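You operate a simulated robot arm through the tools that you are given. There is no shell and no other tool. Be economical: measure what you need, move in short steps, check, and stop when the job is done.

The job below is to be done with a simulated robot arm. You get a single attempt, and the scene is never put back.

Task
Find the worn brass bush and put it in the blue bin.
Fine: try the orange NO GO gauge in all three; the gauge sinks into the worn one; stand it back in its hole.

Only the result counts: the job must be done as asked and must still hold three seconds after the hand-in. Knocking over, shifting, dropping, spilling or breaking anything else fails it.

Robot
A 7-joint arm with a two-finger parallel gripper, fixed in place. Base frame: the origin is at the foot of the arm, x ahead of it, y to its left, z up; the work surface is at about z = 850. Lengths are in mm, angles in degrees, forces in N, time in s.
With the tool pointing down near the work surface it reaches from about 240 to 680 mm from the base axis. Its first joint turns from -66.0 to 66.0 degrees. Payload 2.4 kg.
Tool frame: the origin (TCP) lies between the finger pads and is the grasp point; the fingertips stand 30 mm ahead of it; z points along the fingers, y is the line along which they close. Largest opening 94 mm; finger width 28, thickness 10; the body of the gripper, 50 by 96 mm, starts 55 mm behind the TCP.
Orientation is that of the tool frame in the base frame, as a unit quaternion [w, x, y, z]. With the fingers straight down and closing along the base's y, the tool's x points along the base's -x, its y along +y and its z along -z.

Tools
- The arm moves only by the tool send_rows. Its argument "series" is a list of rows, each an object of numbers (a shift or turn left out is 0, a gripper value left out holds the last): "rx", "ry", "rz": the turn, a rotation vector about the tool's x, y, z in degrees; "dx", "dy", "dz": the shift along the tool's x, y, z in mm; "jaw": the opening, from 0 (shut) to 1 (fully open). In form: [{"rx": .., "ry": .., "rz": .., "dx": .., "dy": .., "dz": .., "jaw": ..}, ...]. A call has 1 to 12 rows; each row shifts and turns the commanded pose from where the row before left it, along the tool's axes as they then stand. Each row takes 0.2 s and may step no farther than 50 mm and 8.6 degrees from the row before; otherwise, or with a gripper value out of range, the whole call is refused. Where a pose cannot be reached the arm comes as near as it can. A force on the tool above 40 N (or 10 N above the force at the start of the call, whichever is more), or a blocked arm, ends the call early, and 0.2 s more pass. Each finger travels about 153 mm/s and halts on what it meets, pressing with about 43 N; the grip force reading is that of the motor and also rises with nothing between the fingers. The clock runs only during rows and for 0.2 s after the last one: add rows that do not move to give the fingers time. It gives the time, the measured TCP pose, the force on the tool (base axes), the opening and the grip force at its end, in the units of the frame above (readings bear some noise), with the torque about the TCP (base axes, N m) and any sound that the robot's microphone picked up.
- Cameras (640 x 400 px; columns grow to the right, rows downward): "scene" is fixed at [44.3, 485.1, 1436.7]; the picture's right is [-0.65, -0.76, 0.00], its down [-0.48, 0.41, -0.78] and it looks along [0.59, -0.51, -0.63] (base axes); focal length 350 px, centre (320, 200). "wrist" rides on the gripper at [76, 14, -102] in the tool frame; the picture's right is [-0.18, 0.98, 0.00], its down [-0.75, -0.14, -0.64] and it looks along [-0.63, -0.12, 0.77] (tool axes); focal length 243 px, centre (320, 200). There is no depth. A picture from a camera that has moved, and an enlarged one, comes with that camera's place and axes in the base frame and with its lens.
- camera(camera): a new picture of that camera. The clock stands still meanwhile.
- zoom(camera, box): a new picture of the part [left, top, right, bottom] of that camera's present view, enlarged. The clock stands still meanwhile.
- hand_in(): hands the job in; it is judged then, once.

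Go step by step. Nothing tells you positions but the pictures and the camera data: compare them with the known pose of the tool, close in by small moves and look again before you grip or let go. The budget is 120 turns and 64 pictures, counting those below and the enlarged ones. Unless the task says otherwise, let go and move clear before handing in, and close with one line.

The tools are called by a JSON object that holds its "op" and its "data". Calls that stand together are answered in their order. send_rows: Moves the arm, as the interface text tells. Its arguments: {"type":"object","properties":{"series":{"type":"array"}},"required":["series"]} The other tools are called the same way: camera (camera) takes a picture; zoom (camera, box) takes an enlarged picture of a part of a camera's view; hand_in () hands the job in.

At the start:

```text
time: 0.0
eef_pos: [314.5, 51.2, 1184.7]
tcp_rot: [0.0, 0.0, 1.0, -0.001]
ft_force: [0.3, -0.2, -0.7]
wrist_torque: [-0.04, 0.03, 0.05]
opening: 94.1
finger_force: 0.0
```

scene: 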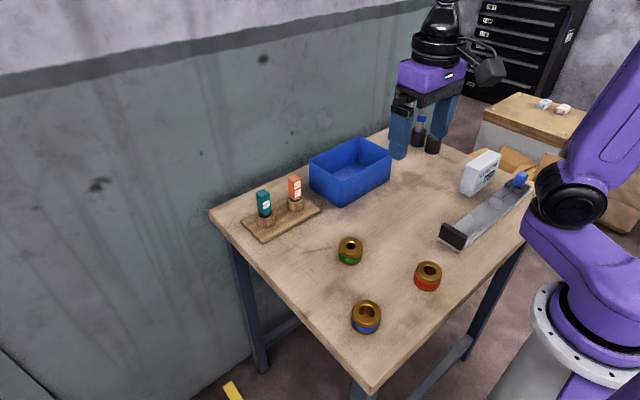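
wrist: 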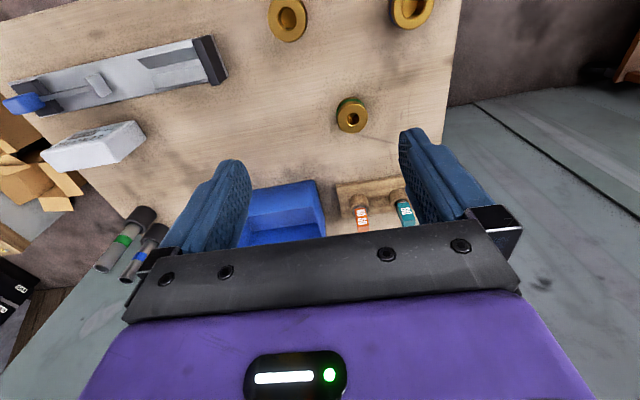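

I see three bushes (green, red and blue bands), a rack holding a teal and an orange gauge, and the blue bin. I'll take enlarged views to measure the rack and the bushes.

{"op": "zoom", "data": {"camera": "scene", "box": [230, 150, 350, 250]}}

{"op": "zoom", "data": {"camera": "scene", "box": [320, 220, 464, 340]}}

{"op": "zoom", "data": {"camera": "wrist", "box": [230, 0, 470, 240]}}

```text
4.00 times, centred on (290, 200) of scene
camera zoom: at [44.3, 485.1, 1436.7], right [-0.65, -0.76, 0.0], down [-0.48, 0.41, -0.78], along [0.59, -0.51, -0.63], focal length 1402 px, centre (440, 200)
```

zoom: 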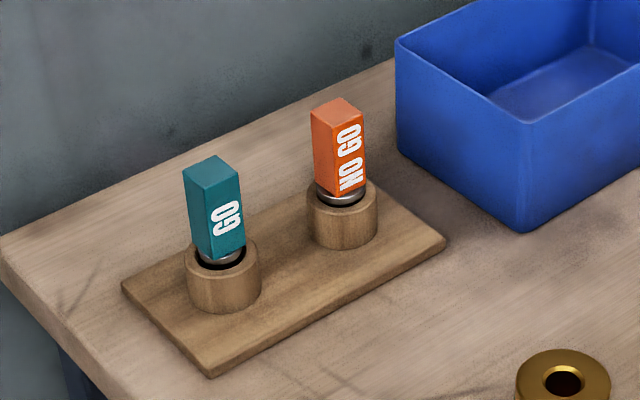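

```text
3.33 times, centred on (392, 280) of scene
camera zoom: at [44.3, 485.1, 1436.7], right [-0.65, -0.76, 0.0], down [-0.48, 0.41, -0.78], along [0.59, -0.51, -0.63], focal length 1168 px, centre (80, -67)
```

zoom: 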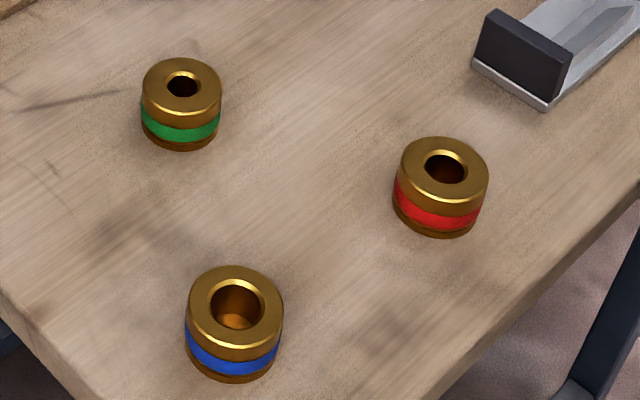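

```text
1.67 times, centred on (350, 120) of wrist
camera zoom: at [238.3, 67.0, 1287.2], right [0.18, 0.98, 0.0], down [0.75, -0.14, 0.64], along [0.63, -0.12, -0.77], focal length 404 px, centre (270, 333)
```

zoom: 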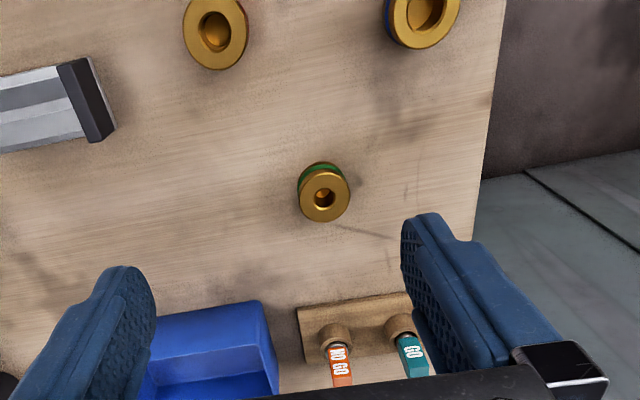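

From the scene picture, the orange gauge is near (600, 85) with its top at about z=953, and the teal one is near (604, 171). I'll move above the orange gauge, staying high, and look again.

{"op": "send_rows", "data": {"series": [{"dx": -40, "dy": 4, "dz": 10}, {"dx": -40, "dy": 4, "dz": 10}, {"dx": -40, "dy": 4, "dz": 10}, {"dx": -40, "dy": 4, "dz": 10}, {"dx": -40, "dy": 5, "dz": 12}, {"dx": -40, "dy": 5, "dz": 12}, {"dx": -40, "dy": 5, "dz": 15, "jaw": 0.8}, {"dx": -5, "dy": 3, "dz": 15}, {}]}}

{"op": "camera", "data": {"camera": "wrist"}}

{"op": "zoom", "data": {"camera": "scene", "box": [230, 100, 390, 250]}}

```text
time: 2.0
eef_pos: [602.2, 87.9, 1090.9]
tcp_rot: [0.0, 0.0, 1.0, 0.001]
ft_force: [-0.9, -1.0, 0.7]
wrist_torque: [0.01, 0.0, 0.02]
opening: 75.3
finger_force: 0.0
```

```text
58 pictures are left
camera wrist: at [525.5, 102.4, 1194.0], right [0.19, 0.98, 0.0], down [0.75, -0.14, 0.64], along [0.63, -0.12, -0.77], focal length 243 px, centre (320, 200)
```

wrist: 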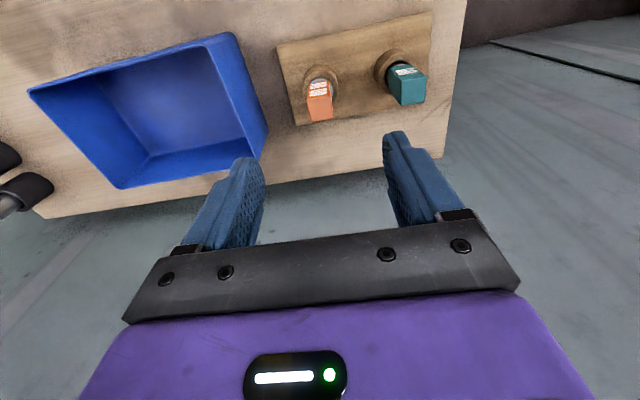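

```text
2.67 times, centred on (310, 175) of scene
camera zoom: at [44.3, 485.1, 1436.7], right [-0.65, -0.76, 0.0], down [-0.48, 0.41, -0.78], along [0.59, -0.51, -0.63], focal length 935 px, centre (347, 267)
```

zoom: 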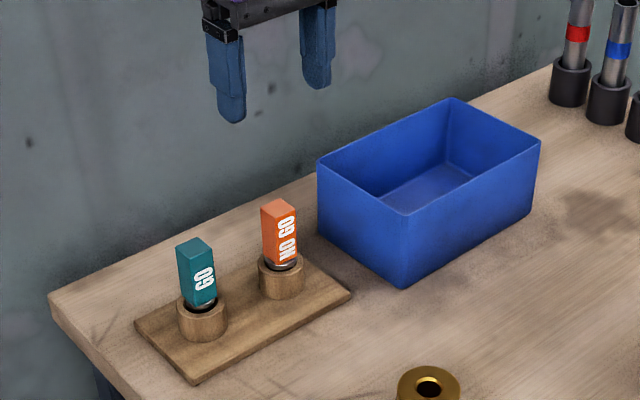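

The gauge looks close to (607, 86). I'll enlarge the view to get the handle's angle and position.

{"op": "zoom", "data": {"camera": "wrist", "box": [270, 40, 450, 150]}}

```text
3.56 times, centred on (360, 95) of wrist
camera zoom: at [525.5, 102.4, 1194.0], right [0.19, 0.98, 0.0], down [0.75, -0.14, 0.64], along [0.63, -0.12, -0.77], focal length 863 px, centre (178, 573)
```

zoom: 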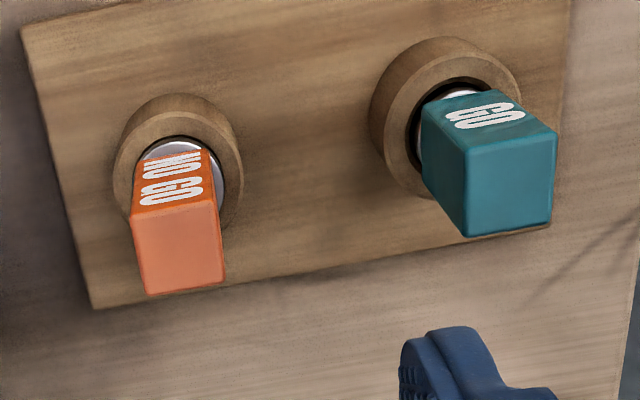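

The handle is about 22 mm square, centred near (610, 87) and turned about 3°. I'll turn to match, go down to just above it and check.

{"op": "send_rows", "data": {"series": [{"dx": -8, "dy": -1, "rz": 3, "jaw": 0.65}, {"dz": 40}, {"dz": 45}, {}]}}

{"op": "camera", "data": {"camera": "wrist"}}

{"op": "zoom", "data": {"camera": "scene", "box": [230, 130, 350, 230]}}

```text
time: 3.0
eef_pos: [610.1, 83.1, 1007.3]
tcp_rot: [-0.001, 0.026, 1.0, 0.0]
ft_force: [0.1, -0.7, -0.7]
wrist_torque: [-0.02, -0.02, 0.0]
opening: 60.8
finger_force: 0.0
```

```text
55 pictures are left
camera wrist: at [533.5, 104.6, 1109.8], right [0.24, 0.97, 0.0], down [0.75, -0.18, 0.64], along [0.62, -0.15, -0.77], focal length 243 px, centre (320, 200)
```

wrist: 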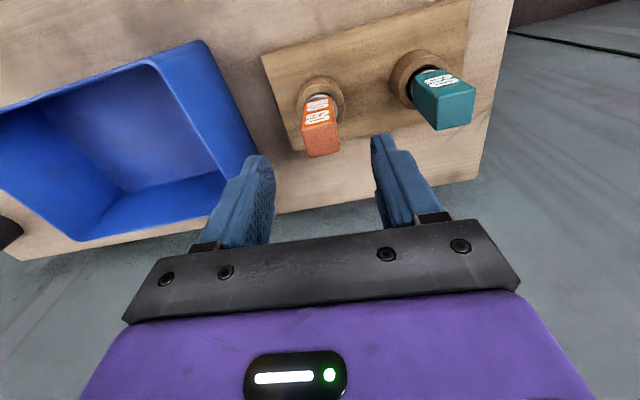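

```text
4.00 times, centred on (290, 180) of scene
camera zoom: at [44.3, 485.1, 1436.7], right [-0.65, -0.76, 0.0], down [-0.48, 0.41, -0.78], along [0.59, -0.51, -0.63], focal length 1402 px, centre (440, 280)
```

zoom: 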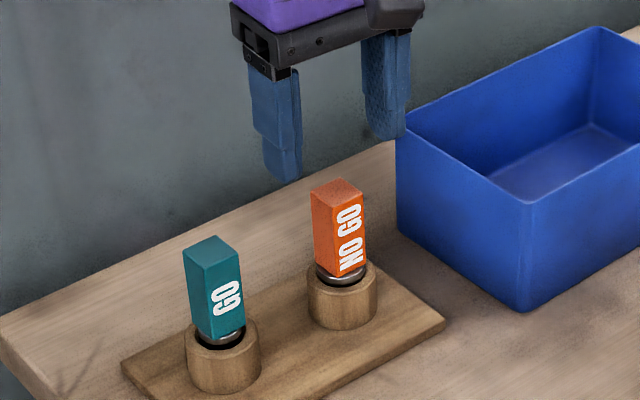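

The gauge is centred between the fingers to within 1–2 mm. I'll go down around the handle and grip it.

{"op": "send_rows", "data": {"series": [{"dy": 1, "dz": 30}, {"dz": 30}, {"dz": 17}, {}, {"jaw": 0.4}, {"jaw": 0.0}, {}, {}]}}

{"op": "camera", "data": {"camera": "wrist"}}

{"op": "zoom", "data": {"camera": "scene", "box": [230, 130, 350, 230]}}

```text
time: 4.8
eef_pos: [609.1, 86.3, 931.1]
tcp_rot: [0.0, 0.027, 1.0, 0.0]
ft_force: [-0.5, -0.4, 0.5]
wrist_torque: [0.0, 0.02, -0.01]
opening: 27.8
finger_force: 43.0
```

```text
53 pictures are left
camera wrist: at [533.3, 106.2, 1033.1], right [0.24, 0.97, 0.0], down [0.75, -0.18, 0.64], along [0.62, -0.15, -0.77], focal length 243 px, centre (320, 200)
```

wrist: 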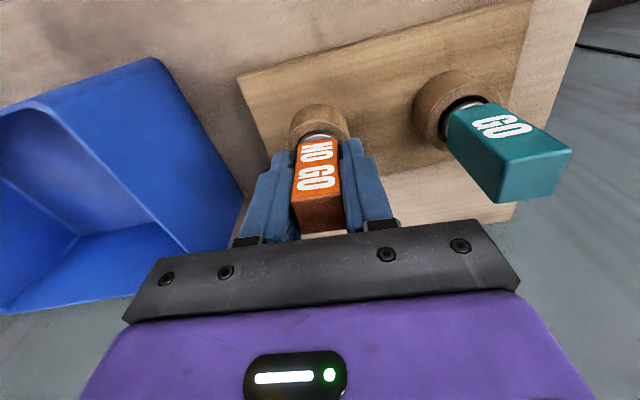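

```text
4.00 times, centred on (290, 180) of scene
camera zoom: at [44.3, 485.1, 1436.7], right [-0.65, -0.76, 0.0], down [-0.48, 0.41, -0.78], along [0.59, -0.51, -0.63], focal length 1402 px, centre (440, 280)
```

zoom: 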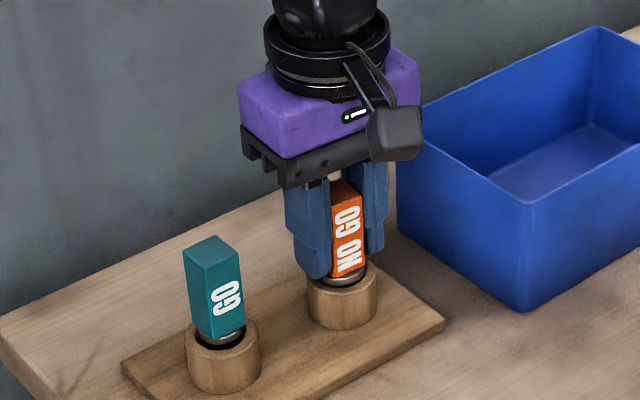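

The gauge is gripped. I'll lift it straight up and look at the pin.

{"op": "send_rows", "data": {"series": [{"dz": -15}, {"dz": -25}, {"dz": -40}, {"dz": -40}, {}]}}

{"op": "zoom", "data": {"camera": "scene", "box": [230, 100, 350, 230]}}

{"op": "camera", "data": {"camera": "wrist"}}

```text
time: 6.0
eef_pos: [609.4, 82.1, 1048.6]
tcp_rot: [0.0, 0.027, 1.0, 0.0]
ft_force: [-0.1, 0.0, -1.7]
wrist_torque: [0.01, -0.02, -0.02]
opening: 27.6
finger_force: 42.8
```

```text
3.08 times, centred on (290, 165) of scene
camera zoom: at [44.3, 485.1, 1436.7], right [-0.65, -0.76, 0.0], down [-0.48, 0.41, -0.78], along [0.59, -0.51, -0.63], focal length 1079 px, centre (412, 308)
```

zoom: 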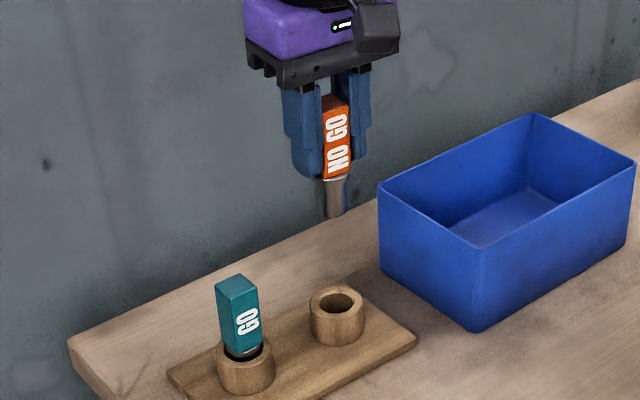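

```text
50 pictures are left
camera wrist: at [534.0, 104.0, 1151.1], right [0.24, 0.97, 0.0], down [0.75, -0.18, 0.64], along [0.62, -0.15, -0.77], focal length 243 px, centre (320, 200)
```

wrist: 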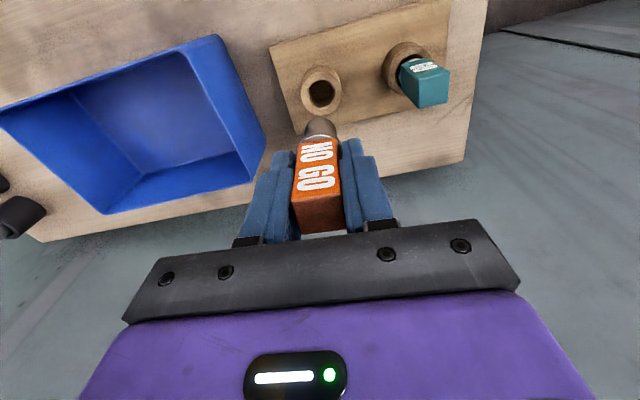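

The gauge is held, with about 35 mm of pin showing. I'll carry it above the green bush near (402, 91) and look.

{"op": "send_rows", "data": {"series": [{"dx": 41, "dy": -1.3}, {"dx": 41, "dy": -1.3}, {"dx": 41, "dy": -1.3}, {"dx": 41, "dy": -1.3, "dz": 20}, {"dx": 41, "dy": -1.3, "dz": 20}, {}]}}

{"op": "camera", "data": {"camera": "wrist"}}

{"op": "zoom", "data": {"camera": "scene", "box": [280, 150, 440, 290]}}

```text
time: 7.4
eef_pos: [402.2, 88.6, 1008.9]
tcp_rot: [0.0, 0.027, 1.0, 0.0]
ft_force: [-0.5, 0.3, -1.8]
wrist_torque: [-0.01, 0.01, -0.03]
opening: 27.8
finger_force: 43.2
```

```text
49 pictures are left
camera wrist: at [325.6, 108.8, 1110.9], right [0.24, 0.97, 0.0], down [0.74, -0.18, 0.64], along [0.62, -0.15, -0.77], focal length 243 px, centre (320, 200)
```

wrist: 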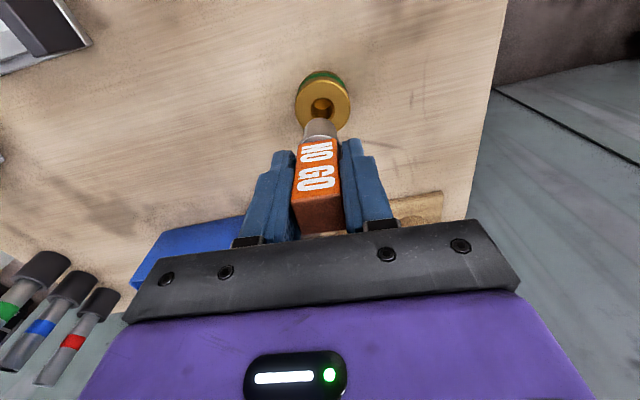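

```text
2.86 times, centred on (360, 220) of scene
camera zoom: at [44.3, 485.1, 1436.7], right [-0.65, -0.76, 0.0], down [-0.48, 0.41, -0.78], along [0.59, -0.51, -0.63], focal length 1002 px, centre (206, 143)
```

zoom: 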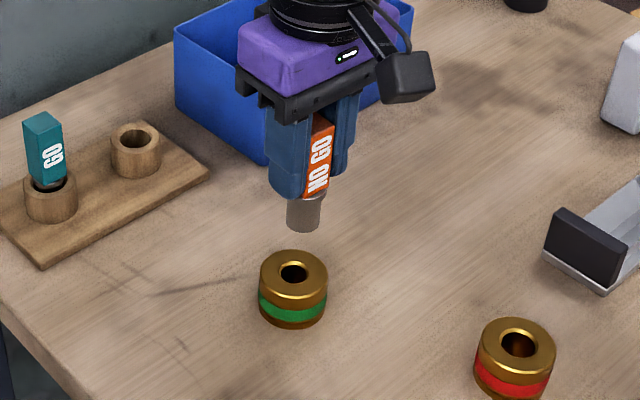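

The pin is close to being over the green bore. I'll enlarge the view to line it up.

{"op": "zoom", "data": {"camera": "wrist", "box": [280, 60, 370, 150]}}

```text
4.44 times, centred on (325, 105) of wrist
camera zoom: at [325.6, 108.8, 1110.9], right [0.24, 0.97, 0.0], down [0.74, -0.18, 0.64], along [0.62, -0.15, -0.77], focal length 1078 px, centre (298, 622)
```

zoom: 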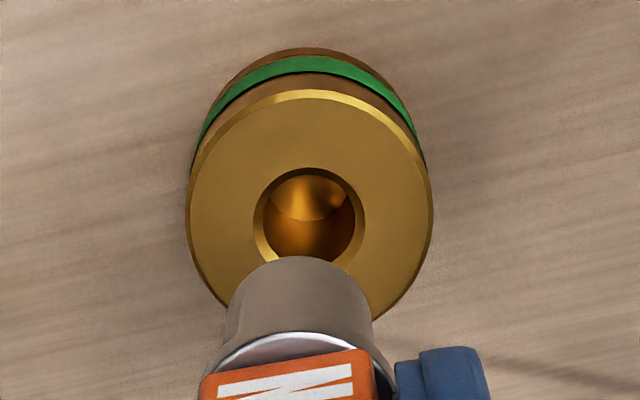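

The pin is about 23.6 mm across and its tip is about 68 mm below the TCP. The green bore looks like 20–22 mm. I'll correct by about 2 mm and go down until the tip is just above the bush.

{"op": "send_rows", "data": {"series": [{"dx": -1.5, "dy": 2.2}, {"dz": 20}, {"dz": 20}, {}]}}

{"op": "zoom", "data": {"camera": "wrist", "box": [280, 70, 370, 160]}}

{"op": "zoom", "data": {"camera": "scene", "box": [310, 190, 390, 270]}}

```text
time: 8.4
eef_pos: [403.5, 90.9, 968.6]
tcp_rot: [0.0, 0.026, 1.0, 0.0]
ft_force: [-0.2, -0.3, -2.0]
wrist_torque: [-0.02, 0.02, 0.02]
opening: 27.7
finger_force: 43.3
```

```text
4.44 times, centred on (325, 115) of wrist
camera zoom: at [327.8, 111.1, 1071.1], right [0.24, 0.97, 0.0], down [0.74, -0.18, 0.64], along [0.62, -0.15, -0.77], focal length 1078 px, centre (298, 578)
```

zoom: 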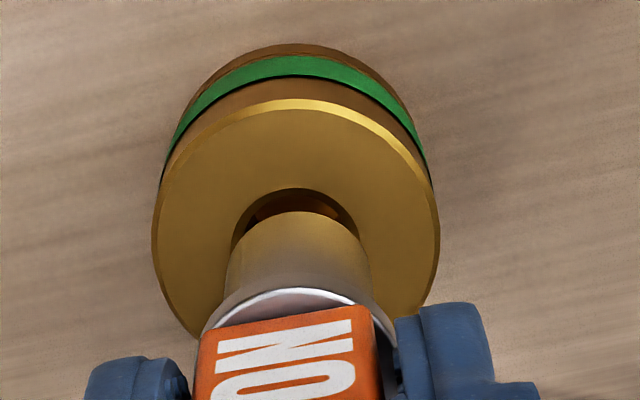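

```text
5.00 times, centred on (350, 230) of scene
camera zoom: at [44.3, 485.1, 1436.7], right [-0.65, -0.76, 0.0], down [-0.48, 0.41, -0.78], along [0.59, -0.51, -0.63], focal length 1753 px, centre (170, 50)
```

zoom: 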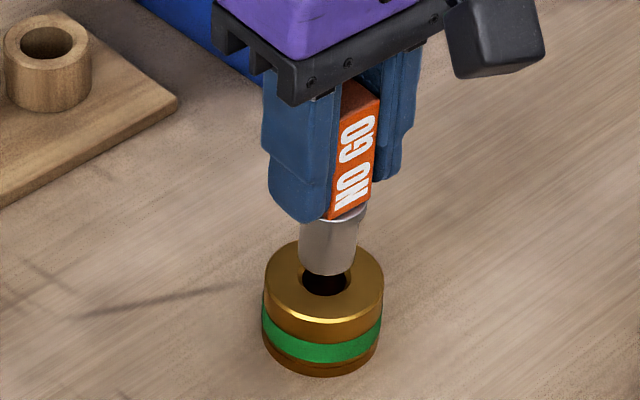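

The pin is centred over the green bore. I'll go down in small steps and watch the force.

{"op": "send_rows", "data": {"series": [{"dz": 7}, {"dz": 2}, {"dz": 2}, {"dz": 1}, {}]}}

```text
time: 9.6
eef_pos: [403.5, 90.9, 957.0]
tcp_rot: [0.0, 0.025, 1.0, 0.0]
ft_force: [0.9, 0.0, -1.4]
wrist_torque: [-0.03, -0.03, 0.03]
opening: 27.7
finger_force: 42.9
```

No contact yet, so I'll keep going down gently.

{"op": "send_rows", "data": {"series": [{"dz": 1}, {"dz": 1}, {"dz": 1}, {}]}}

```text
time: 10.6
eef_pos: [403.8, 90.1, 954.3]
tcp_rot: [0.0, 0.027, 1.0, 0.0]
ft_force: [-5.2, -9.3, 27.9]
wrist_torque: [-0.35, 0.22, -0.01]
opening: 27.9
finger_force: 43.4
```

Contact at z≈954 with a sideways push, so the pin may be slightly off centre. I'll back off and look.

{"op": "send_rows", "data": {"series": [{"dz": -2}, {}]}}

{"op": "zoom", "data": {"camera": "wrist", "box": [280, 70, 370, 160]}}

{"op": "zoom", "data": {"camera": "scene", "box": [320, 210, 380, 270]}}

```text
time: 11.2
eef_pos: [403.0, 92.4, 955.4]
tcp_rot: [0.0, 0.028, 1.0, 0.0]
ft_force: [0.7, 0.8, -1.6]
wrist_torque: [-0.03, 0.0, 0.0]
opening: 27.8
finger_force: 43.0
```

```text
4.44 times, centred on (325, 115) of wrist
camera zoom: at [328.4, 112.5, 1058.2], right [0.23, 0.97, 0.0], down [0.75, -0.18, 0.64], along [0.62, -0.15, -0.77], focal length 1078 px, centre (298, 578)
```

zoom: 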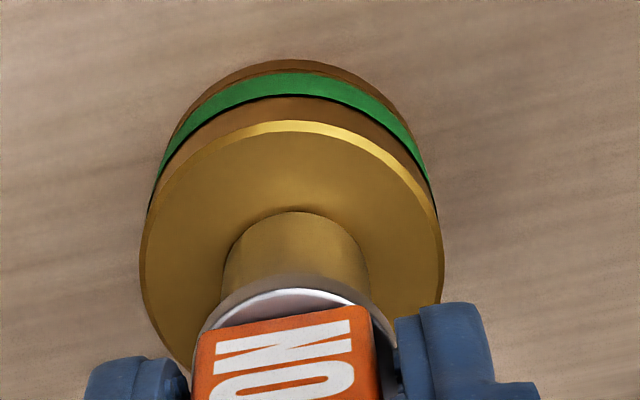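

```text
6.67 times, centred on (350, 240) of scene
camera zoom: at [44.3, 485.1, 1436.7], right [-0.65, -0.76, 0.0], down [-0.48, 0.41, -0.78], along [0.59, -0.51, -0.63], focal length 2337 px, centre (120, -67)
```

zoom: 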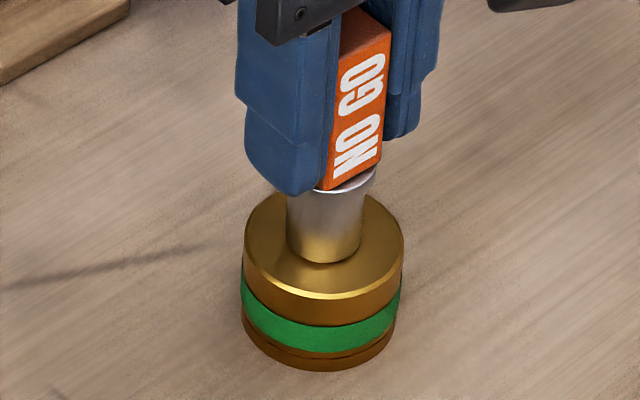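

The pin sits about 1 mm off centre in y. I'll correct that and try the green bush once more.

{"op": "send_rows", "data": {"series": [{"dy": -0.9, "dx": 0.4}, {"dz": 1}, {"dz": 0.7}, {"dz": 0.7}, {}]}}

```text
time: 12.4
eef_pos: [405.0, 91.6, 953.7]
tcp_rot: [0.001, 0.026, 1.0, 0.0]
ft_force: [-3.8, -0.5, 27.6]
wrist_torque: [-0.07, 0.14, 0.01]
opening: 27.8
finger_force: 43.2
```

Now centred, the pin is still blocked at the rim with 28 N, so the green bush rejects the gauge. I'll lift and carry it to the red bush near (253, 18).

{"op": "send_rows", "data": {"series": [{"dz": -20}, {"dz": -36}, {"dx": 36.5, "dy": -20.2}, {"dx": 36.5, "dy": -20.2}, {"dx": 36.5, "dy": -20.2}, {"dx": 36.5, "dy": -20.2}, {}, {}]}}

{"op": "camera", "data": {"camera": "wrist"}}

{"op": "zoom", "data": {"camera": "wrist", "box": [280, 60, 370, 150]}}

```text
time: 14.2
eef_pos: [253.8, 18.0, 1014.3]
tcp_rot: [0.0, 0.027, 1.0, 0.0]
ft_force: [-0.1, -0.9, -0.8]
wrist_torque: [-0.02, 0.03, 0.0]
opening: 27.7
finger_force: 42.4
```

```text
42 pictures are left
camera wrist: at [178.5, 37.4, 1116.5], right [0.24, 0.97, 0.0], down [0.75, -0.18, 0.64], along [0.62, -0.15, -0.77], focal length 243 px, centre (320, 200)
```

wrist: 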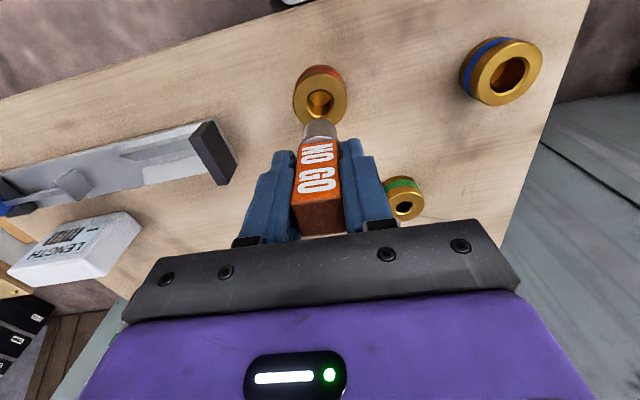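

```text
4.44 times, centred on (325, 105) of wrist
camera zoom: at [178.5, 37.4, 1116.5], right [0.24, 0.97, 0.0], down [0.75, -0.18, 0.64], along [0.62, -0.15, -0.77], focal length 1078 px, centre (298, 622)
```

zoom: 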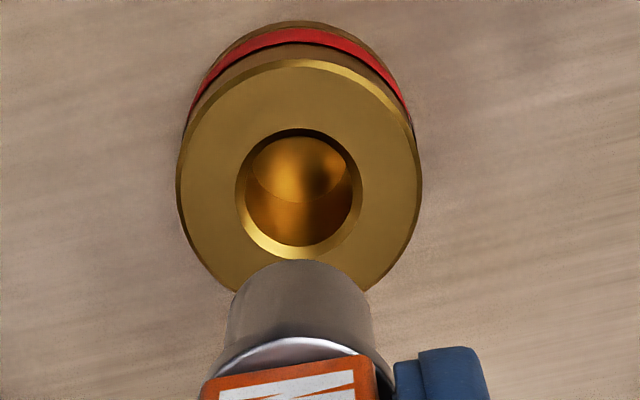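

The red bore is aligned in y and about 3 mm off in x. I'll correct and go down close to it.

{"op": "send_rows", "data": {"series": [{"dx": 3.3, "dy": 0.4}, {"dz": 20}, {"dz": 24}, {}]}}

{"op": "zoom", "data": {"camera": "wrist", "box": [280, 70, 370, 160]}}

{"op": "zoom", "data": {"camera": "scene", "box": [390, 220, 470, 300]}}

```text
time: 15.2
eef_pos: [251.0, 17.7, 965.7]
tcp_rot: [0.0, 0.026, 1.0, 0.0]
ft_force: [0.4, 0.1, -1.4]
wrist_torque: [0.0, 0.0, -0.03]
opening: 27.5
finger_force: 43.4
```

```text
4.44 times, centred on (325, 115) of wrist
camera zoom: at [175.1, 37.5, 1068.2], right [0.24, 0.97, 0.0], down [0.74, -0.18, 0.64], along [0.62, -0.15, -0.77], focal length 1078 px, centre (298, 578)
```

zoom: 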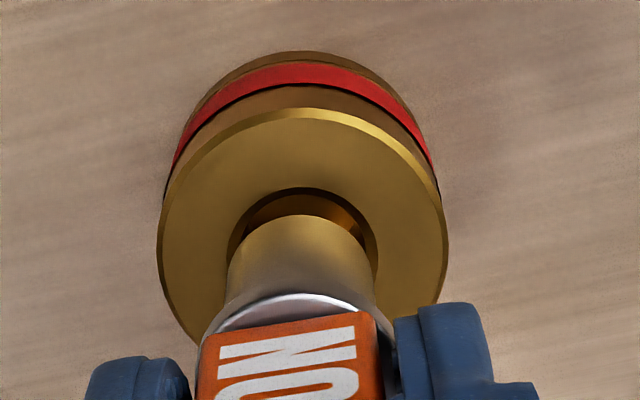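

```text
5.00 times, centred on (430, 260) of scene
camera zoom: at [44.3, 485.1, 1436.7], right [-0.65, -0.76, 0.0], down [-0.48, 0.41, -0.78], along [0.59, -0.51, -0.63], focal length 1753 px, centre (-230, -100)
```

zoom: 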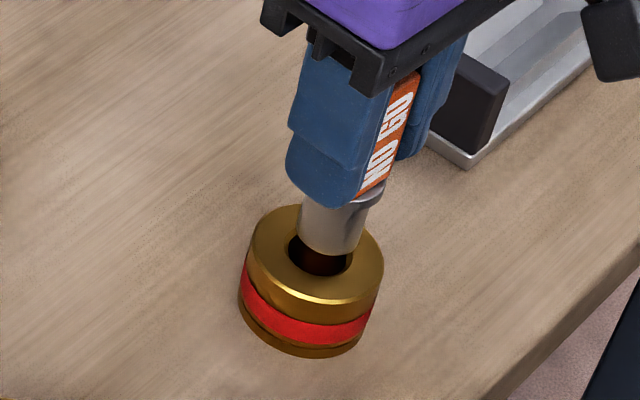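

The alignment over red is within 1 mm. I'll nudge it and go down gently.

{"op": "send_rows", "data": {"series": [{"dy": 0.5}, {"dz": 6}, {"dz": 3}, {"dz": 1}, {"dz": 1}, {"dz": 1}, {}]}}

```text
time: 16.8
eef_pos: [249.6, 19.1, 953.8]
tcp_rot: [0.001, 0.027, 1.0, 0.0]
ft_force: [5.3, -4.4, 9.1]
wrist_torque: [-0.24, -0.23, 0.02]
opening: 27.7
finger_force: 43.1
```

There's light contact with a push to +x, −y. I'll back off 1.5 mm, shift that way and press again.

{"op": "send_rows", "data": {"series": [{"dz": -1.5}, {"dx": -0.6, "dy": -0.5}, {"dz": 1.5}, {"dz": 0.7}, {"dz": 0.7}, {}]}}

```text
time: 18.2
eef_pos: [251.2, 18.4, 951.2]
tcp_rot: [0.0, 0.027, 1.0, 0.0]
ft_force: [1.6, -8.3, 19.2]
wrist_torque: [-0.37, -0.14, 0.07]
opening: 27.7
finger_force: 43.1
```

It still pushes to −y. I'll back off, shift again and press.

{"op": "send_rows", "data": {"series": [{"dz": -2}, {"dx": -0.2, "dy": -0.7}, {"dz": 2}, {"dz": 0.7}, {}]}}

{"op": "zoom", "data": {"camera": "wrist", "box": [280, 70, 370, 160]}}

{"op": "zoom", "data": {"camera": "scene", "box": [390, 230, 470, 310]}}

```text
time: 19.4
eef_pos: [250.6, 18.3, 952.1]
tcp_rot: [0.0, 0.026, 1.0, 0.0]
ft_force: [-5.2, 2.2, 11.4]
wrist_torque: [0.15, 0.18, 0.04]
opening: 27.7
finger_force: 43.3
```

```text
4.44 times, centred on (325, 115) of wrist
camera zoom: at [175.0, 38.0, 1053.7], right [0.24, 0.97, 0.0], down [0.75, -0.18, 0.64], along [0.62, -0.15, -0.77], focal length 1078 px, centre (298, 578)
```

zoom: 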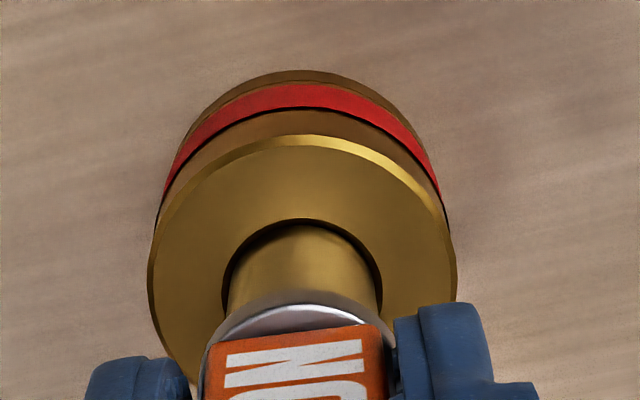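

```text
5.00 times, centred on (430, 270) of scene
camera zoom: at [44.1, 485.1, 1436.7], right [-0.65, -0.76, 0.0], down [-0.48, 0.41, -0.78], along [0.59, -0.51, -0.63], focal length 1753 px, centre (-230, -150)
```

zoom: 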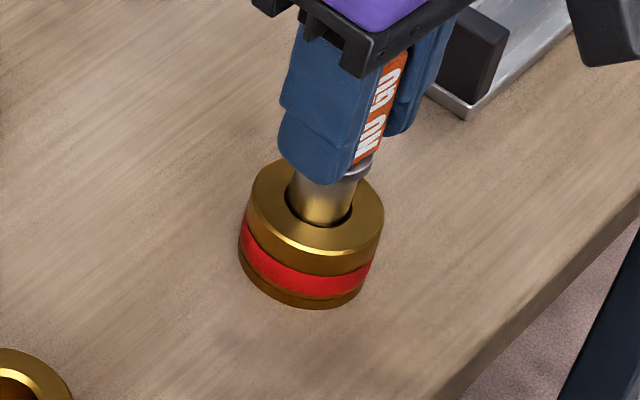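

The pin is seated in the lead-in chamfer. I'll make one final small centring and press to confirm it's blocked.

{"op": "send_rows", "data": {"series": [{"dz": -1.5}, {"dx": 0.4, "dy": 0.2}, {"dz": 1.5}, {"dz": 0.6}, {"dz": 0.6}, {}]}}

```text
time: 20.8
eef_pos: [251.5, 18.5, 950.9]
tcp_rot: [0.0, 0.026, 1.0, 0.0]
ft_force: [-10.8, 3.0, 27.5]
wrist_torque: [0.14, 0.4, -0.01]
opening: 27.6
finger_force: 42.9
```

{"op": "send_rows", "data": {"series": [{"dz": -2}, {"dx": 0.5, "dy": -0.2}, {"dz": 2}, {"dz": 0.5}, {}]}}

```text
time: 22.0
eef_pos: [251.5, 16.7, 949.3]
tcp_rot: [0.001, 0.027, 1.0, 0.0]
ft_force: [5.7, -8.7, 25.7]
wrist_torque: [-0.31, -0.33, -0.08]
opening: 27.8
finger_force: 43.5
```

The push direction has now reversed, so the pin is centred and still blocked in the chamfer at 26 N. Red rejects the gauge too, and I'll carry it to the blue bush near (267, 182).

{"op": "send_rows", "data": {"series": [{"dz": -20}, {"dz": -40}, {"dx": -2, "dy": 41.3}, {"dx": -2, "dy": 41.3}, {"dx": -2, "dy": 41.3}, {"dx": -2, "dy": 41.2}, {}, {}]}}

{"op": "zoom", "data": {"camera": "wrist", "box": [280, 60, 370, 150]}}

{"op": "camera", "data": {"camera": "scene"}}

```text
time: 23.8
eef_pos: [266.9, 182.8, 1007.3]
tcp_rot: [0.0, 0.026, 1.0, -0.001]
ft_force: [-0.3, 0.8, -1.9]
wrist_torque: [0.01, 0.03, 0.03]
opening: 27.7
finger_force: 42.8
```

```text
4.44 times, centred on (325, 105) of wrist
camera zoom: at [191.5, 203.0, 1110.9], right [0.24, 0.97, 0.0], down [0.74, -0.18, 0.64], along [0.62, -0.15, -0.77], focal length 1078 px, centre (298, 622)
```

zoom: 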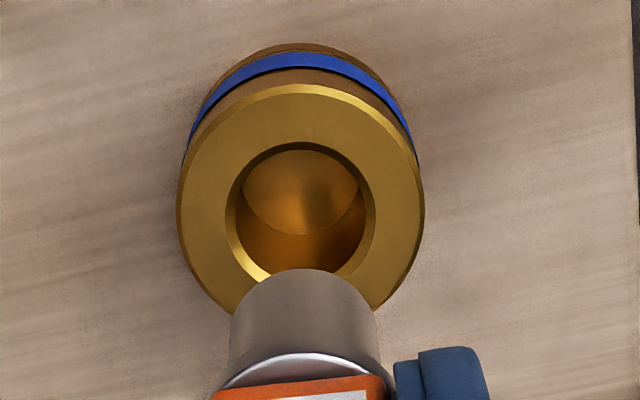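

```text
35 pictures are left
```

scene: 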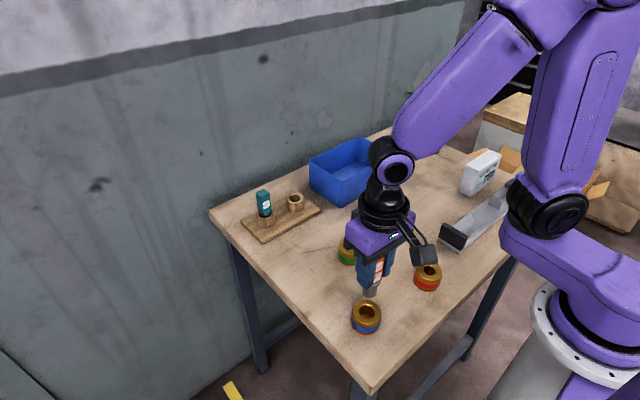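

Blue's bore looks clearly larger than the pin. The gauge seems to have slipped slightly in the fingers, so I'll look at it more closely.

{"op": "zoom", "data": {"camera": "scene", "box": [320, 240, 420, 340]}}

{"op": "zoom", "data": {"camera": "wrist", "box": [230, 100, 410, 240]}}

```text
4.00 times, centred on (370, 290) of scene
camera zoom: at [44.3, 485.1, 1436.7], right [-0.65, -0.76, 0.0], down [-0.48, 0.41, -0.78], along [0.59, -0.51, -0.63], focal length 1402 px, centre (120, -160)
```

zoom: 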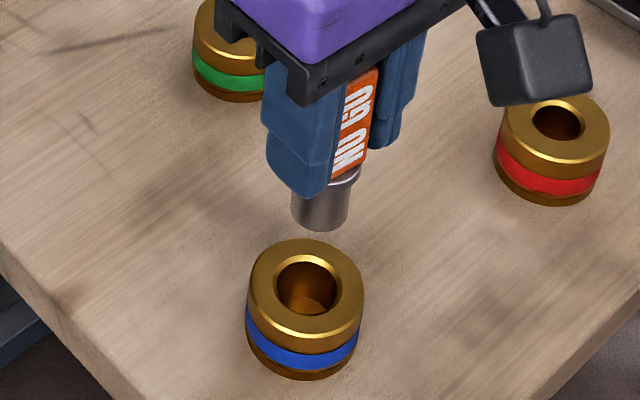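

```text
2.86 times, centred on (320, 170) of wrist
camera zoom: at [191.5, 203.0, 1110.9], right [0.24, 0.97, 0.0], down [0.74, -0.18, 0.64], along [0.62, -0.15, -0.77], focal length 693 px, centre (320, 286)
```

zoom: 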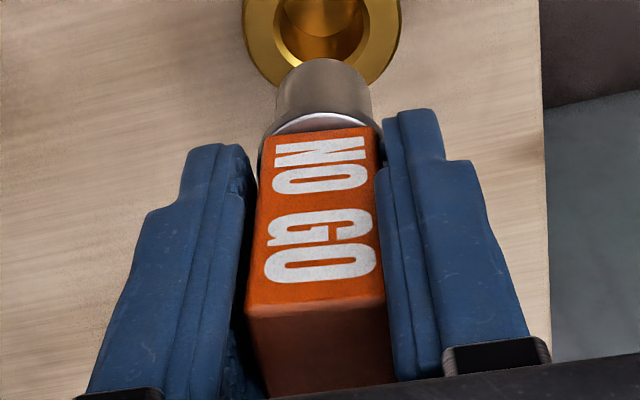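

The gauge has slid a few millimetres up in the grip but is still upright. I'll descend close to blue and check the alignment.

{"op": "send_rows", "data": {"series": [{"dy": -0.5}, {"dz": 20}, {"dz": 20}, {}]}}

{"op": "zoom", "data": {"camera": "wrist", "box": [280, 70, 370, 160]}}

{"op": "zoom", "data": {"camera": "scene", "box": [325, 255, 405, 335]}}

```text
time: 24.8
eef_pos: [265.1, 179.8, 970.5]
tcp_rot: [0.0, 0.026, 1.0, 0.0]
ft_force: [0.6, -0.3, -2.3]
wrist_torque: [-0.01, 0.0, 0.01]
opening: 27.6
finger_force: 42.9
```

```text
4.44 times, centred on (325, 115) of wrist
camera zoom: at [190.7, 201.5, 1072.5], right [0.24, 0.97, 0.0], down [0.75, -0.18, 0.64], along [0.62, -0.15, -0.77], focal length 1078 px, centre (298, 578)
```

zoom: 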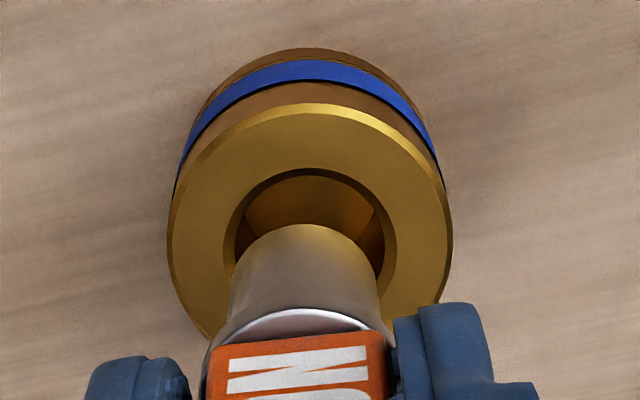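

```text
5.00 times, centred on (365, 295) of scene
camera zoom: at [44.3, 485.1, 1436.7], right [-0.65, -0.76, 0.0], down [-0.48, 0.41, -0.78], along [0.59, -0.51, -0.63], focal length 1753 px, centre (95, -275)
```

zoom: 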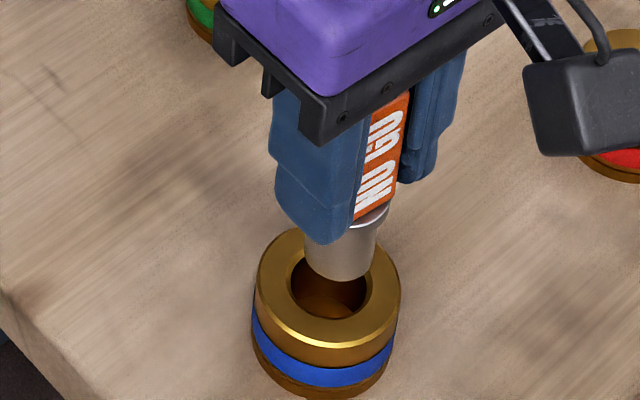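

The pin needs about +0.9 mm in y and +0.6 mm in x. I'll shift, then lower it in small steps.

{"op": "send_rows", "data": {"series": [{"dx": -0.6, "dy": 0.9}, {"dz": 8}, {"dz": 4}, {"dz": 2}, {"dz": 2}, {"dz": 2}, {"dz": 2}, {}]}}

```text
time: 26.6
eef_pos: [266.9, 181.2, 950.1]
tcp_rot: [0.001, 0.026, 1.0, 0.0]
ft_force: [-0.4, -0.2, -1.3]
wrist_torque: [-0.03, 0.03, -0.02]
opening: 27.8
finger_force: 43.3
```

No contact so far at z=950. I'll continue down.

{"op": "send_rows", "data": {"series": [{"dz": 2}, {"dz": 2}, {"dz": 2}, {"dz": 2}, {"dz": 2}, {}]}}

{"op": "zoom", "data": {"camera": "scene", "box": [325, 255, 405, 335]}}

{"op": "zoom", "data": {"camera": "wrist", "box": [280, 70, 370, 160]}}

```text
time: 28.0
eef_pos: [269.4, 182.4, 940.1]
tcp_rot: [0.0, 0.026, 1.0, 0.0]
ft_force: [-0.1, 0.8, -2.0]
wrist_torque: [-0.01, 0.02, -0.02]
opening: 27.6
finger_force: 42.6
```

```text
5.00 times, centred on (365, 295) of scene
camera zoom: at [44.3, 485.1, 1436.7], right [-0.65, -0.76, 0.0], down [-0.48, 0.41, -0.78], along [0.59, -0.51, -0.63], focal length 1753 px, centre (95, -275)
```

zoom: 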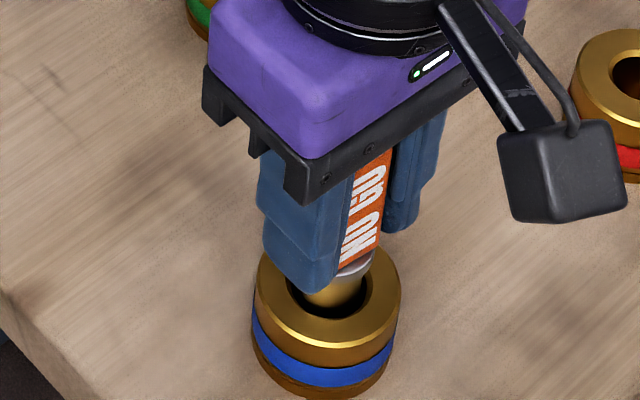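

```text
4.44 times, centred on (325, 115) of wrist
camera zoom: at [193.1, 202.1, 1042.3], right [0.24, 0.97, 0.0], down [0.74, -0.18, 0.64], along [0.62, -0.15, -0.77], focal length 1078 px, centre (298, 578)
```

zoom: 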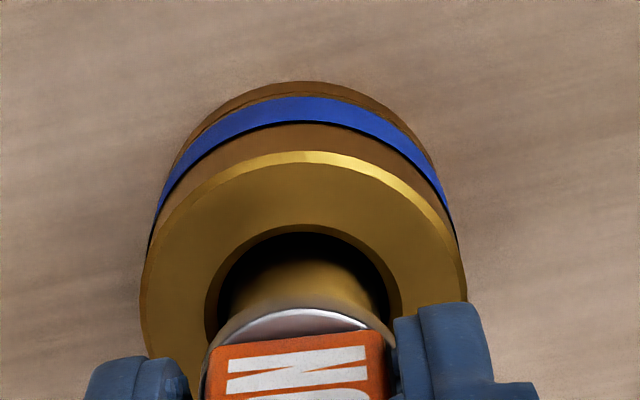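

The gauge sinks freely about 12 mm into the blue bush with no force, so blue is the worn one. I'll lift out and carry the gauge back above its hole, retracing my moves.

{"op": "send_rows", "data": {"series": [{"dz": -30}, {"dz": -40}, {"dz": -40}, {"dx": -43.1, "dy": -9.9}, {"dx": -43.1, "dy": -9.9}, {"dx": -43.1, "dy": -9.9}, {"dx": -43.1, "dy": -9.9}, {"dx": -43.1, "dy": -9.9}, {"dx": -43.1, "dy": -9.9}, {"dx": -43.1, "dy": -9.9}, {"dx": -43, "dy": -9.9}]}}

{"op": "send_rows", "data": {"series": [{"dz": 35}, {"dz": 15}, {}]}}

{"op": "zoom", "data": {"camera": "wrist", "box": [280, 60, 370, 150]}}

{"op": "zoom", "data": {"camera": "scene", "box": [250, 140, 340, 230]}}

```text
time: 30.4
eef_pos: [607.0, 83.9, 1051.5]
tcp_rot: [-0.001, 0.026, 1.0, 0.0]
ft_force: [0.4, -0.3, -2.1]
wrist_torque: [0.04, 0.01, -0.01]
opening: 27.8
finger_force: 43.0
```

```text
time: 31.2
eef_pos: [606.0, 83.4, 999.3]
tcp_rot: [0.0, 0.026, 1.0, 0.0]
ft_force: [-0.7, -0.2, -1.0]
wrist_torque: [-0.01, 0.01, -0.02]
opening: 27.8
finger_force: 43.1
```

```text
4.44 times, centred on (325, 105) of wrist
camera zoom: at [531.1, 103.1, 1102.5], right [0.24, 0.97, 0.0], down [0.75, -0.18, 0.64], along [0.62, -0.15, -0.77], focal length 1078 px, centre (298, 622)
```

zoom: 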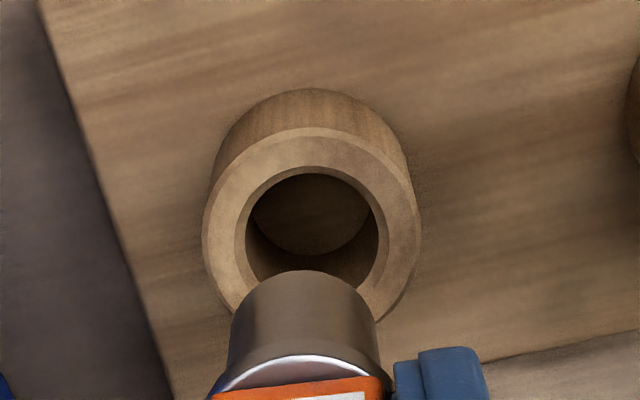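

```text
4.44 times, centred on (295, 185) of scene
camera zoom: at [44.3, 485.1, 1436.7], right [-0.65, -0.76, 0.0], down [-0.48, 0.41, -0.78], along [0.59, -0.51, -0.63], focal length 1558 px, centre (431, 267)
```

zoom: 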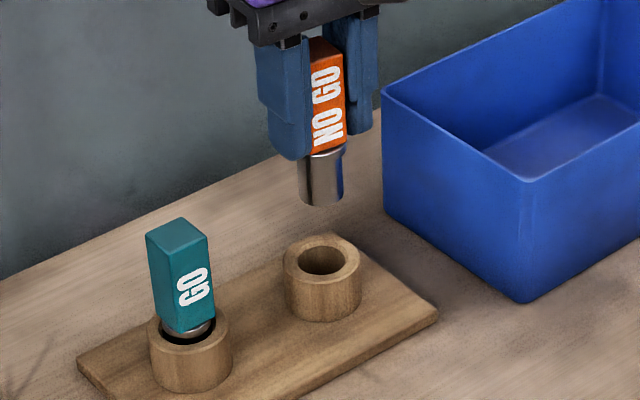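

The pin is slightly off the rack hole, by about +1.3 in x and +1.7 in y. I'll correct, go down to just above the post and check.

{"op": "send_rows", "data": {"series": [{"dx": -1.2, "dy": 1.7}, {"dz": 20}, {"dz": 14}, {}]}}

{"op": "zoom", "data": {"camera": "wrist", "box": [280, 70, 370, 160]}}

{"op": "zoom", "data": {"camera": "scene", "box": [265, 160, 325, 220]}}

```text
time: 32.2
eef_pos: [609.8, 86.6, 963.8]
tcp_rot: [0.0, 0.028, 1.0, 0.0]
ft_force: [0.0, 0.0, -1.1]
wrist_torque: [-0.04, -0.01, 0.01]
opening: 27.6
finger_force: 43.1
```

```text
4.44 times, centred on (325, 115) of wrist
camera zoom: at [534.3, 106.1, 1067.1], right [0.24, 0.97, 0.0], down [0.74, -0.18, 0.64], along [0.62, -0.15, -0.77], focal length 1078 px, centre (298, 578)
```

zoom: 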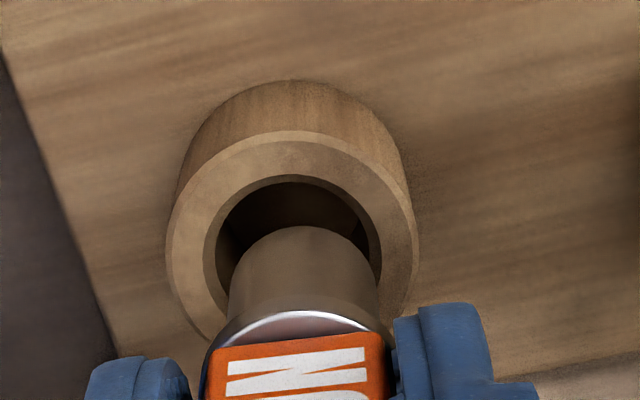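

```text
6.67 times, centred on (295, 190) of scene
camera zoom: at [44.3, 485.1, 1436.7], right [-0.65, -0.76, 0.0], down [-0.48, 0.41, -0.78], along [0.59, -0.51, -0.63], focal length 2337 px, centre (487, 267)
```

zoom: 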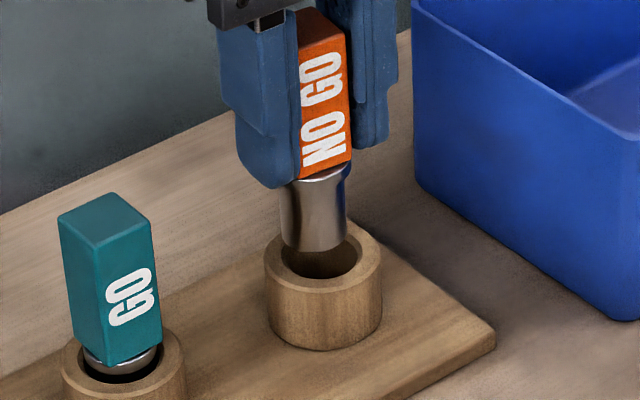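

The pin is now about 2 mm too far to +y, because the arm overshot. I'll correct that and look again.

{"op": "send_rows", "data": {"series": [{"dx": 0.8, "dy": -1.9}, {}, {"dz": 6}, {}]}}

{"op": "zoom", "data": {"camera": "wrist", "box": [280, 70, 370, 160]}}

{"op": "zoom", "data": {"camera": "scene", "box": [265, 160, 325, 220]}}

```text
time: 33.2
eef_pos: [608.5, 83.1, 958.5]
tcp_rot: [0.0, 0.027, 1.0, -0.001]
ft_force: [-0.6, -0.1, -1.0]
wrist_torque: [-0.01, 0.02, -0.01]
opening: 27.6
finger_force: 43.5
```

```text
4.44 times, centred on (325, 115) of wrist
camera zoom: at [532.7, 104.1, 1060.8], right [0.24, 0.97, 0.0], down [0.75, -0.18, 0.64], along [0.62, -0.15, -0.77], focal length 1078 px, centre (298, 578)
```

zoom: 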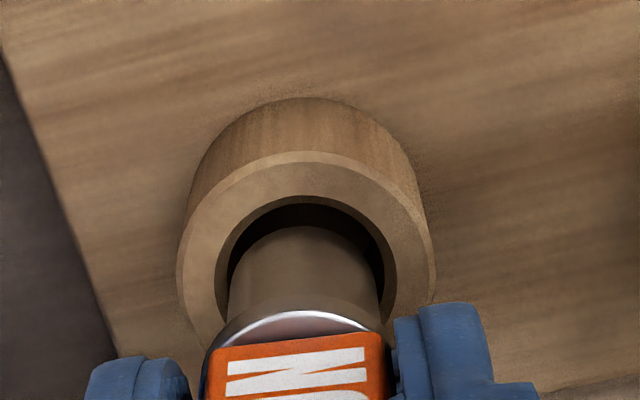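

```text
6.67 times, centred on (295, 190) of scene
camera zoom: at [44.3, 485.1, 1436.7], right [-0.65, -0.76, 0.0], down [-0.48, 0.41, -0.78], along [0.59, -0.51, -0.63], focal length 2337 px, centre (487, 267)
```

zoom: 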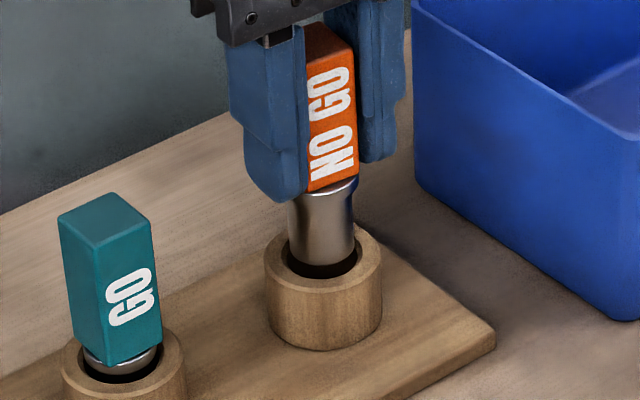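

The pin is aligned with the hole. I'll lower it gently.

{"op": "send_rows", "data": {"series": [{"dz": 3}, {"dz": 3}, {"dz": 3}, {"dz": 3}, {}]}}

```text
time: 34.4
eef_pos: [607.4, 85.4, 947.8]
tcp_rot: [0.0, 0.026, 1.0, 0.0]
ft_force: [0.6, -0.1, -0.1]
wrist_torque: [0.01, 0.0, 0.02]
opening: 27.7
finger_force: 43.0
```

{"op": "send_rows", "data": {"series": [{"dz": 3}, {"dz": 3}, {"dz": 3}, {"dz": 2}, {"dz": 2}, {}]}}

{"op": "zoom", "data": {"camera": "scene", "box": [265, 160, 325, 220]}}

```text
time: 35.8
eef_pos: [607.4, 84.3, 934.0]
tcp_rot: [0.0, 0.027, 1.0, 0.001]
ft_force: [-0.3, -0.5, -2.1]
wrist_torque: [0.0, 0.0, 0.01]
opening: 27.5
finger_force: 43.1
```

```text
6.67 times, centred on (295, 190) of scene
camera zoom: at [44.3, 485.1, 1436.7], right [-0.65, -0.76, 0.0], down [-0.48, 0.41, -0.78], along [0.59, -0.51, -0.63], focal length 2337 px, centre (487, 267)
```

zoom: 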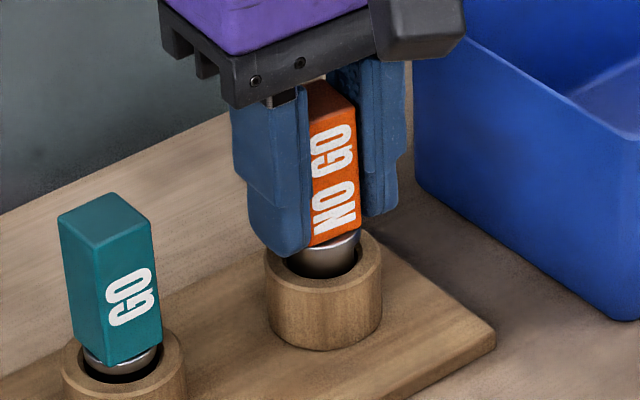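

{"op": "send_rows", "data": {"series": [{"dz": 1.5}, {"dz": 1.5}, {"dz": 1.5}, {"dz": 1}, {"dz": 1}, {}]}}

```text
time: 37.2
eef_pos: [607.8, 84.8, 927.9]
tcp_rot: [0.0, 0.026, 1.0, 0.0]
ft_force: [-0.5, -0.3, -1.9]
wrist_torque: [-0.01, 0.02, -0.02]
opening: 27.5
finger_force: 43.2
```

{"op": "send_rows", "data": {"series": [{"dz": 1}, {"dz": 1}, {"dz": 1}, {}]}}

{"op": "zoom", "data": {"camera": "scene", "box": [265, 160, 325, 220]}}

```text
time: 38.3
eef_pos: [608.9, 84.0, 927.3]
tcp_rot: [0.002, 0.027, 1.0, 0.0]
ft_force: [-3.7, -1.0, 5.5]
wrist_torque: [-0.03, 0.01, -0.01]
opening: 27.6
finger_force: 43.6
stopped in row 4: the force on the tool passed its limit at 41 N (the readings are from after the stop); the commanded pose is now the measured one
```

```text
6.67 times, centred on (295, 190) of scene
camera zoom: at [44.1, 485.0, 1436.8], right [-0.65, -0.76, 0.0], down [-0.48, 0.41, -0.78], along [0.59, -0.51, -0.63], focal length 2337 px, centre (487, 267)
```

zoom: 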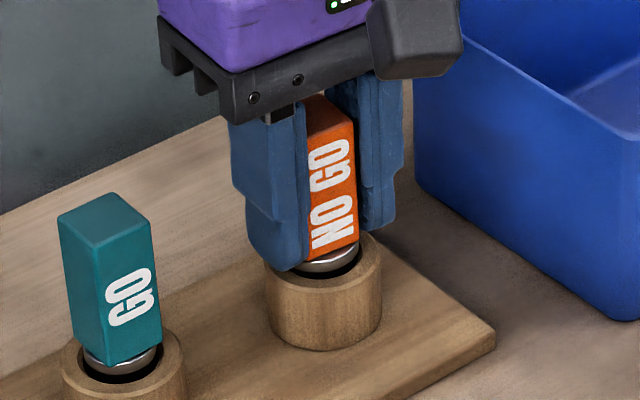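

The pin has reached the bottom of its hole. I'll open the fingers and rise.

{"op": "send_rows", "data": {"series": [{"jaw": 0.4}, {}, {"jaw": 0.62}, {}, {"dz": -20}, {"dz": -40}, {"dz": -40}, {"dz": -20}, {}]}}

{"op": "zoom", "data": {"camera": "scene", "box": [230, 130, 350, 230]}}

```text
time: 40.3
eef_pos: [607.6, 82.7, 1043.2]
tcp_rot: [0.001, 0.026, 1.0, 0.0]
ft_force: [0.3, 0.2, 0.3]
wrist_torque: [0.02, 0.02, -0.01]
opening: 58.4
finger_force: 0.1
```

```text
4.00 times, centred on (290, 180) of scene
camera zoom: at [44.3, 485.1, 1436.7], right [-0.65, -0.76, 0.0], down [-0.48, 0.41, -0.78], along [0.59, -0.51, -0.63], focal length 1402 px, centre (440, 280)
```

zoom: 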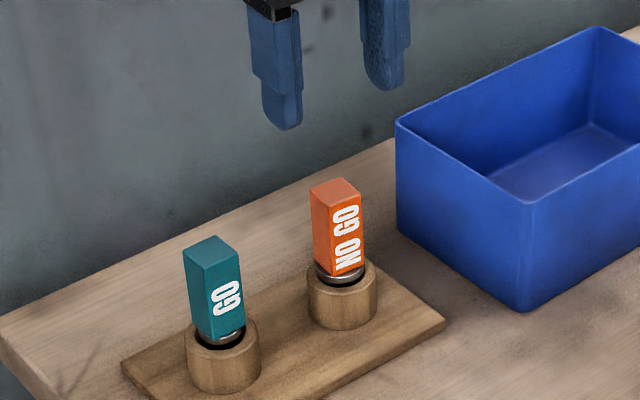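

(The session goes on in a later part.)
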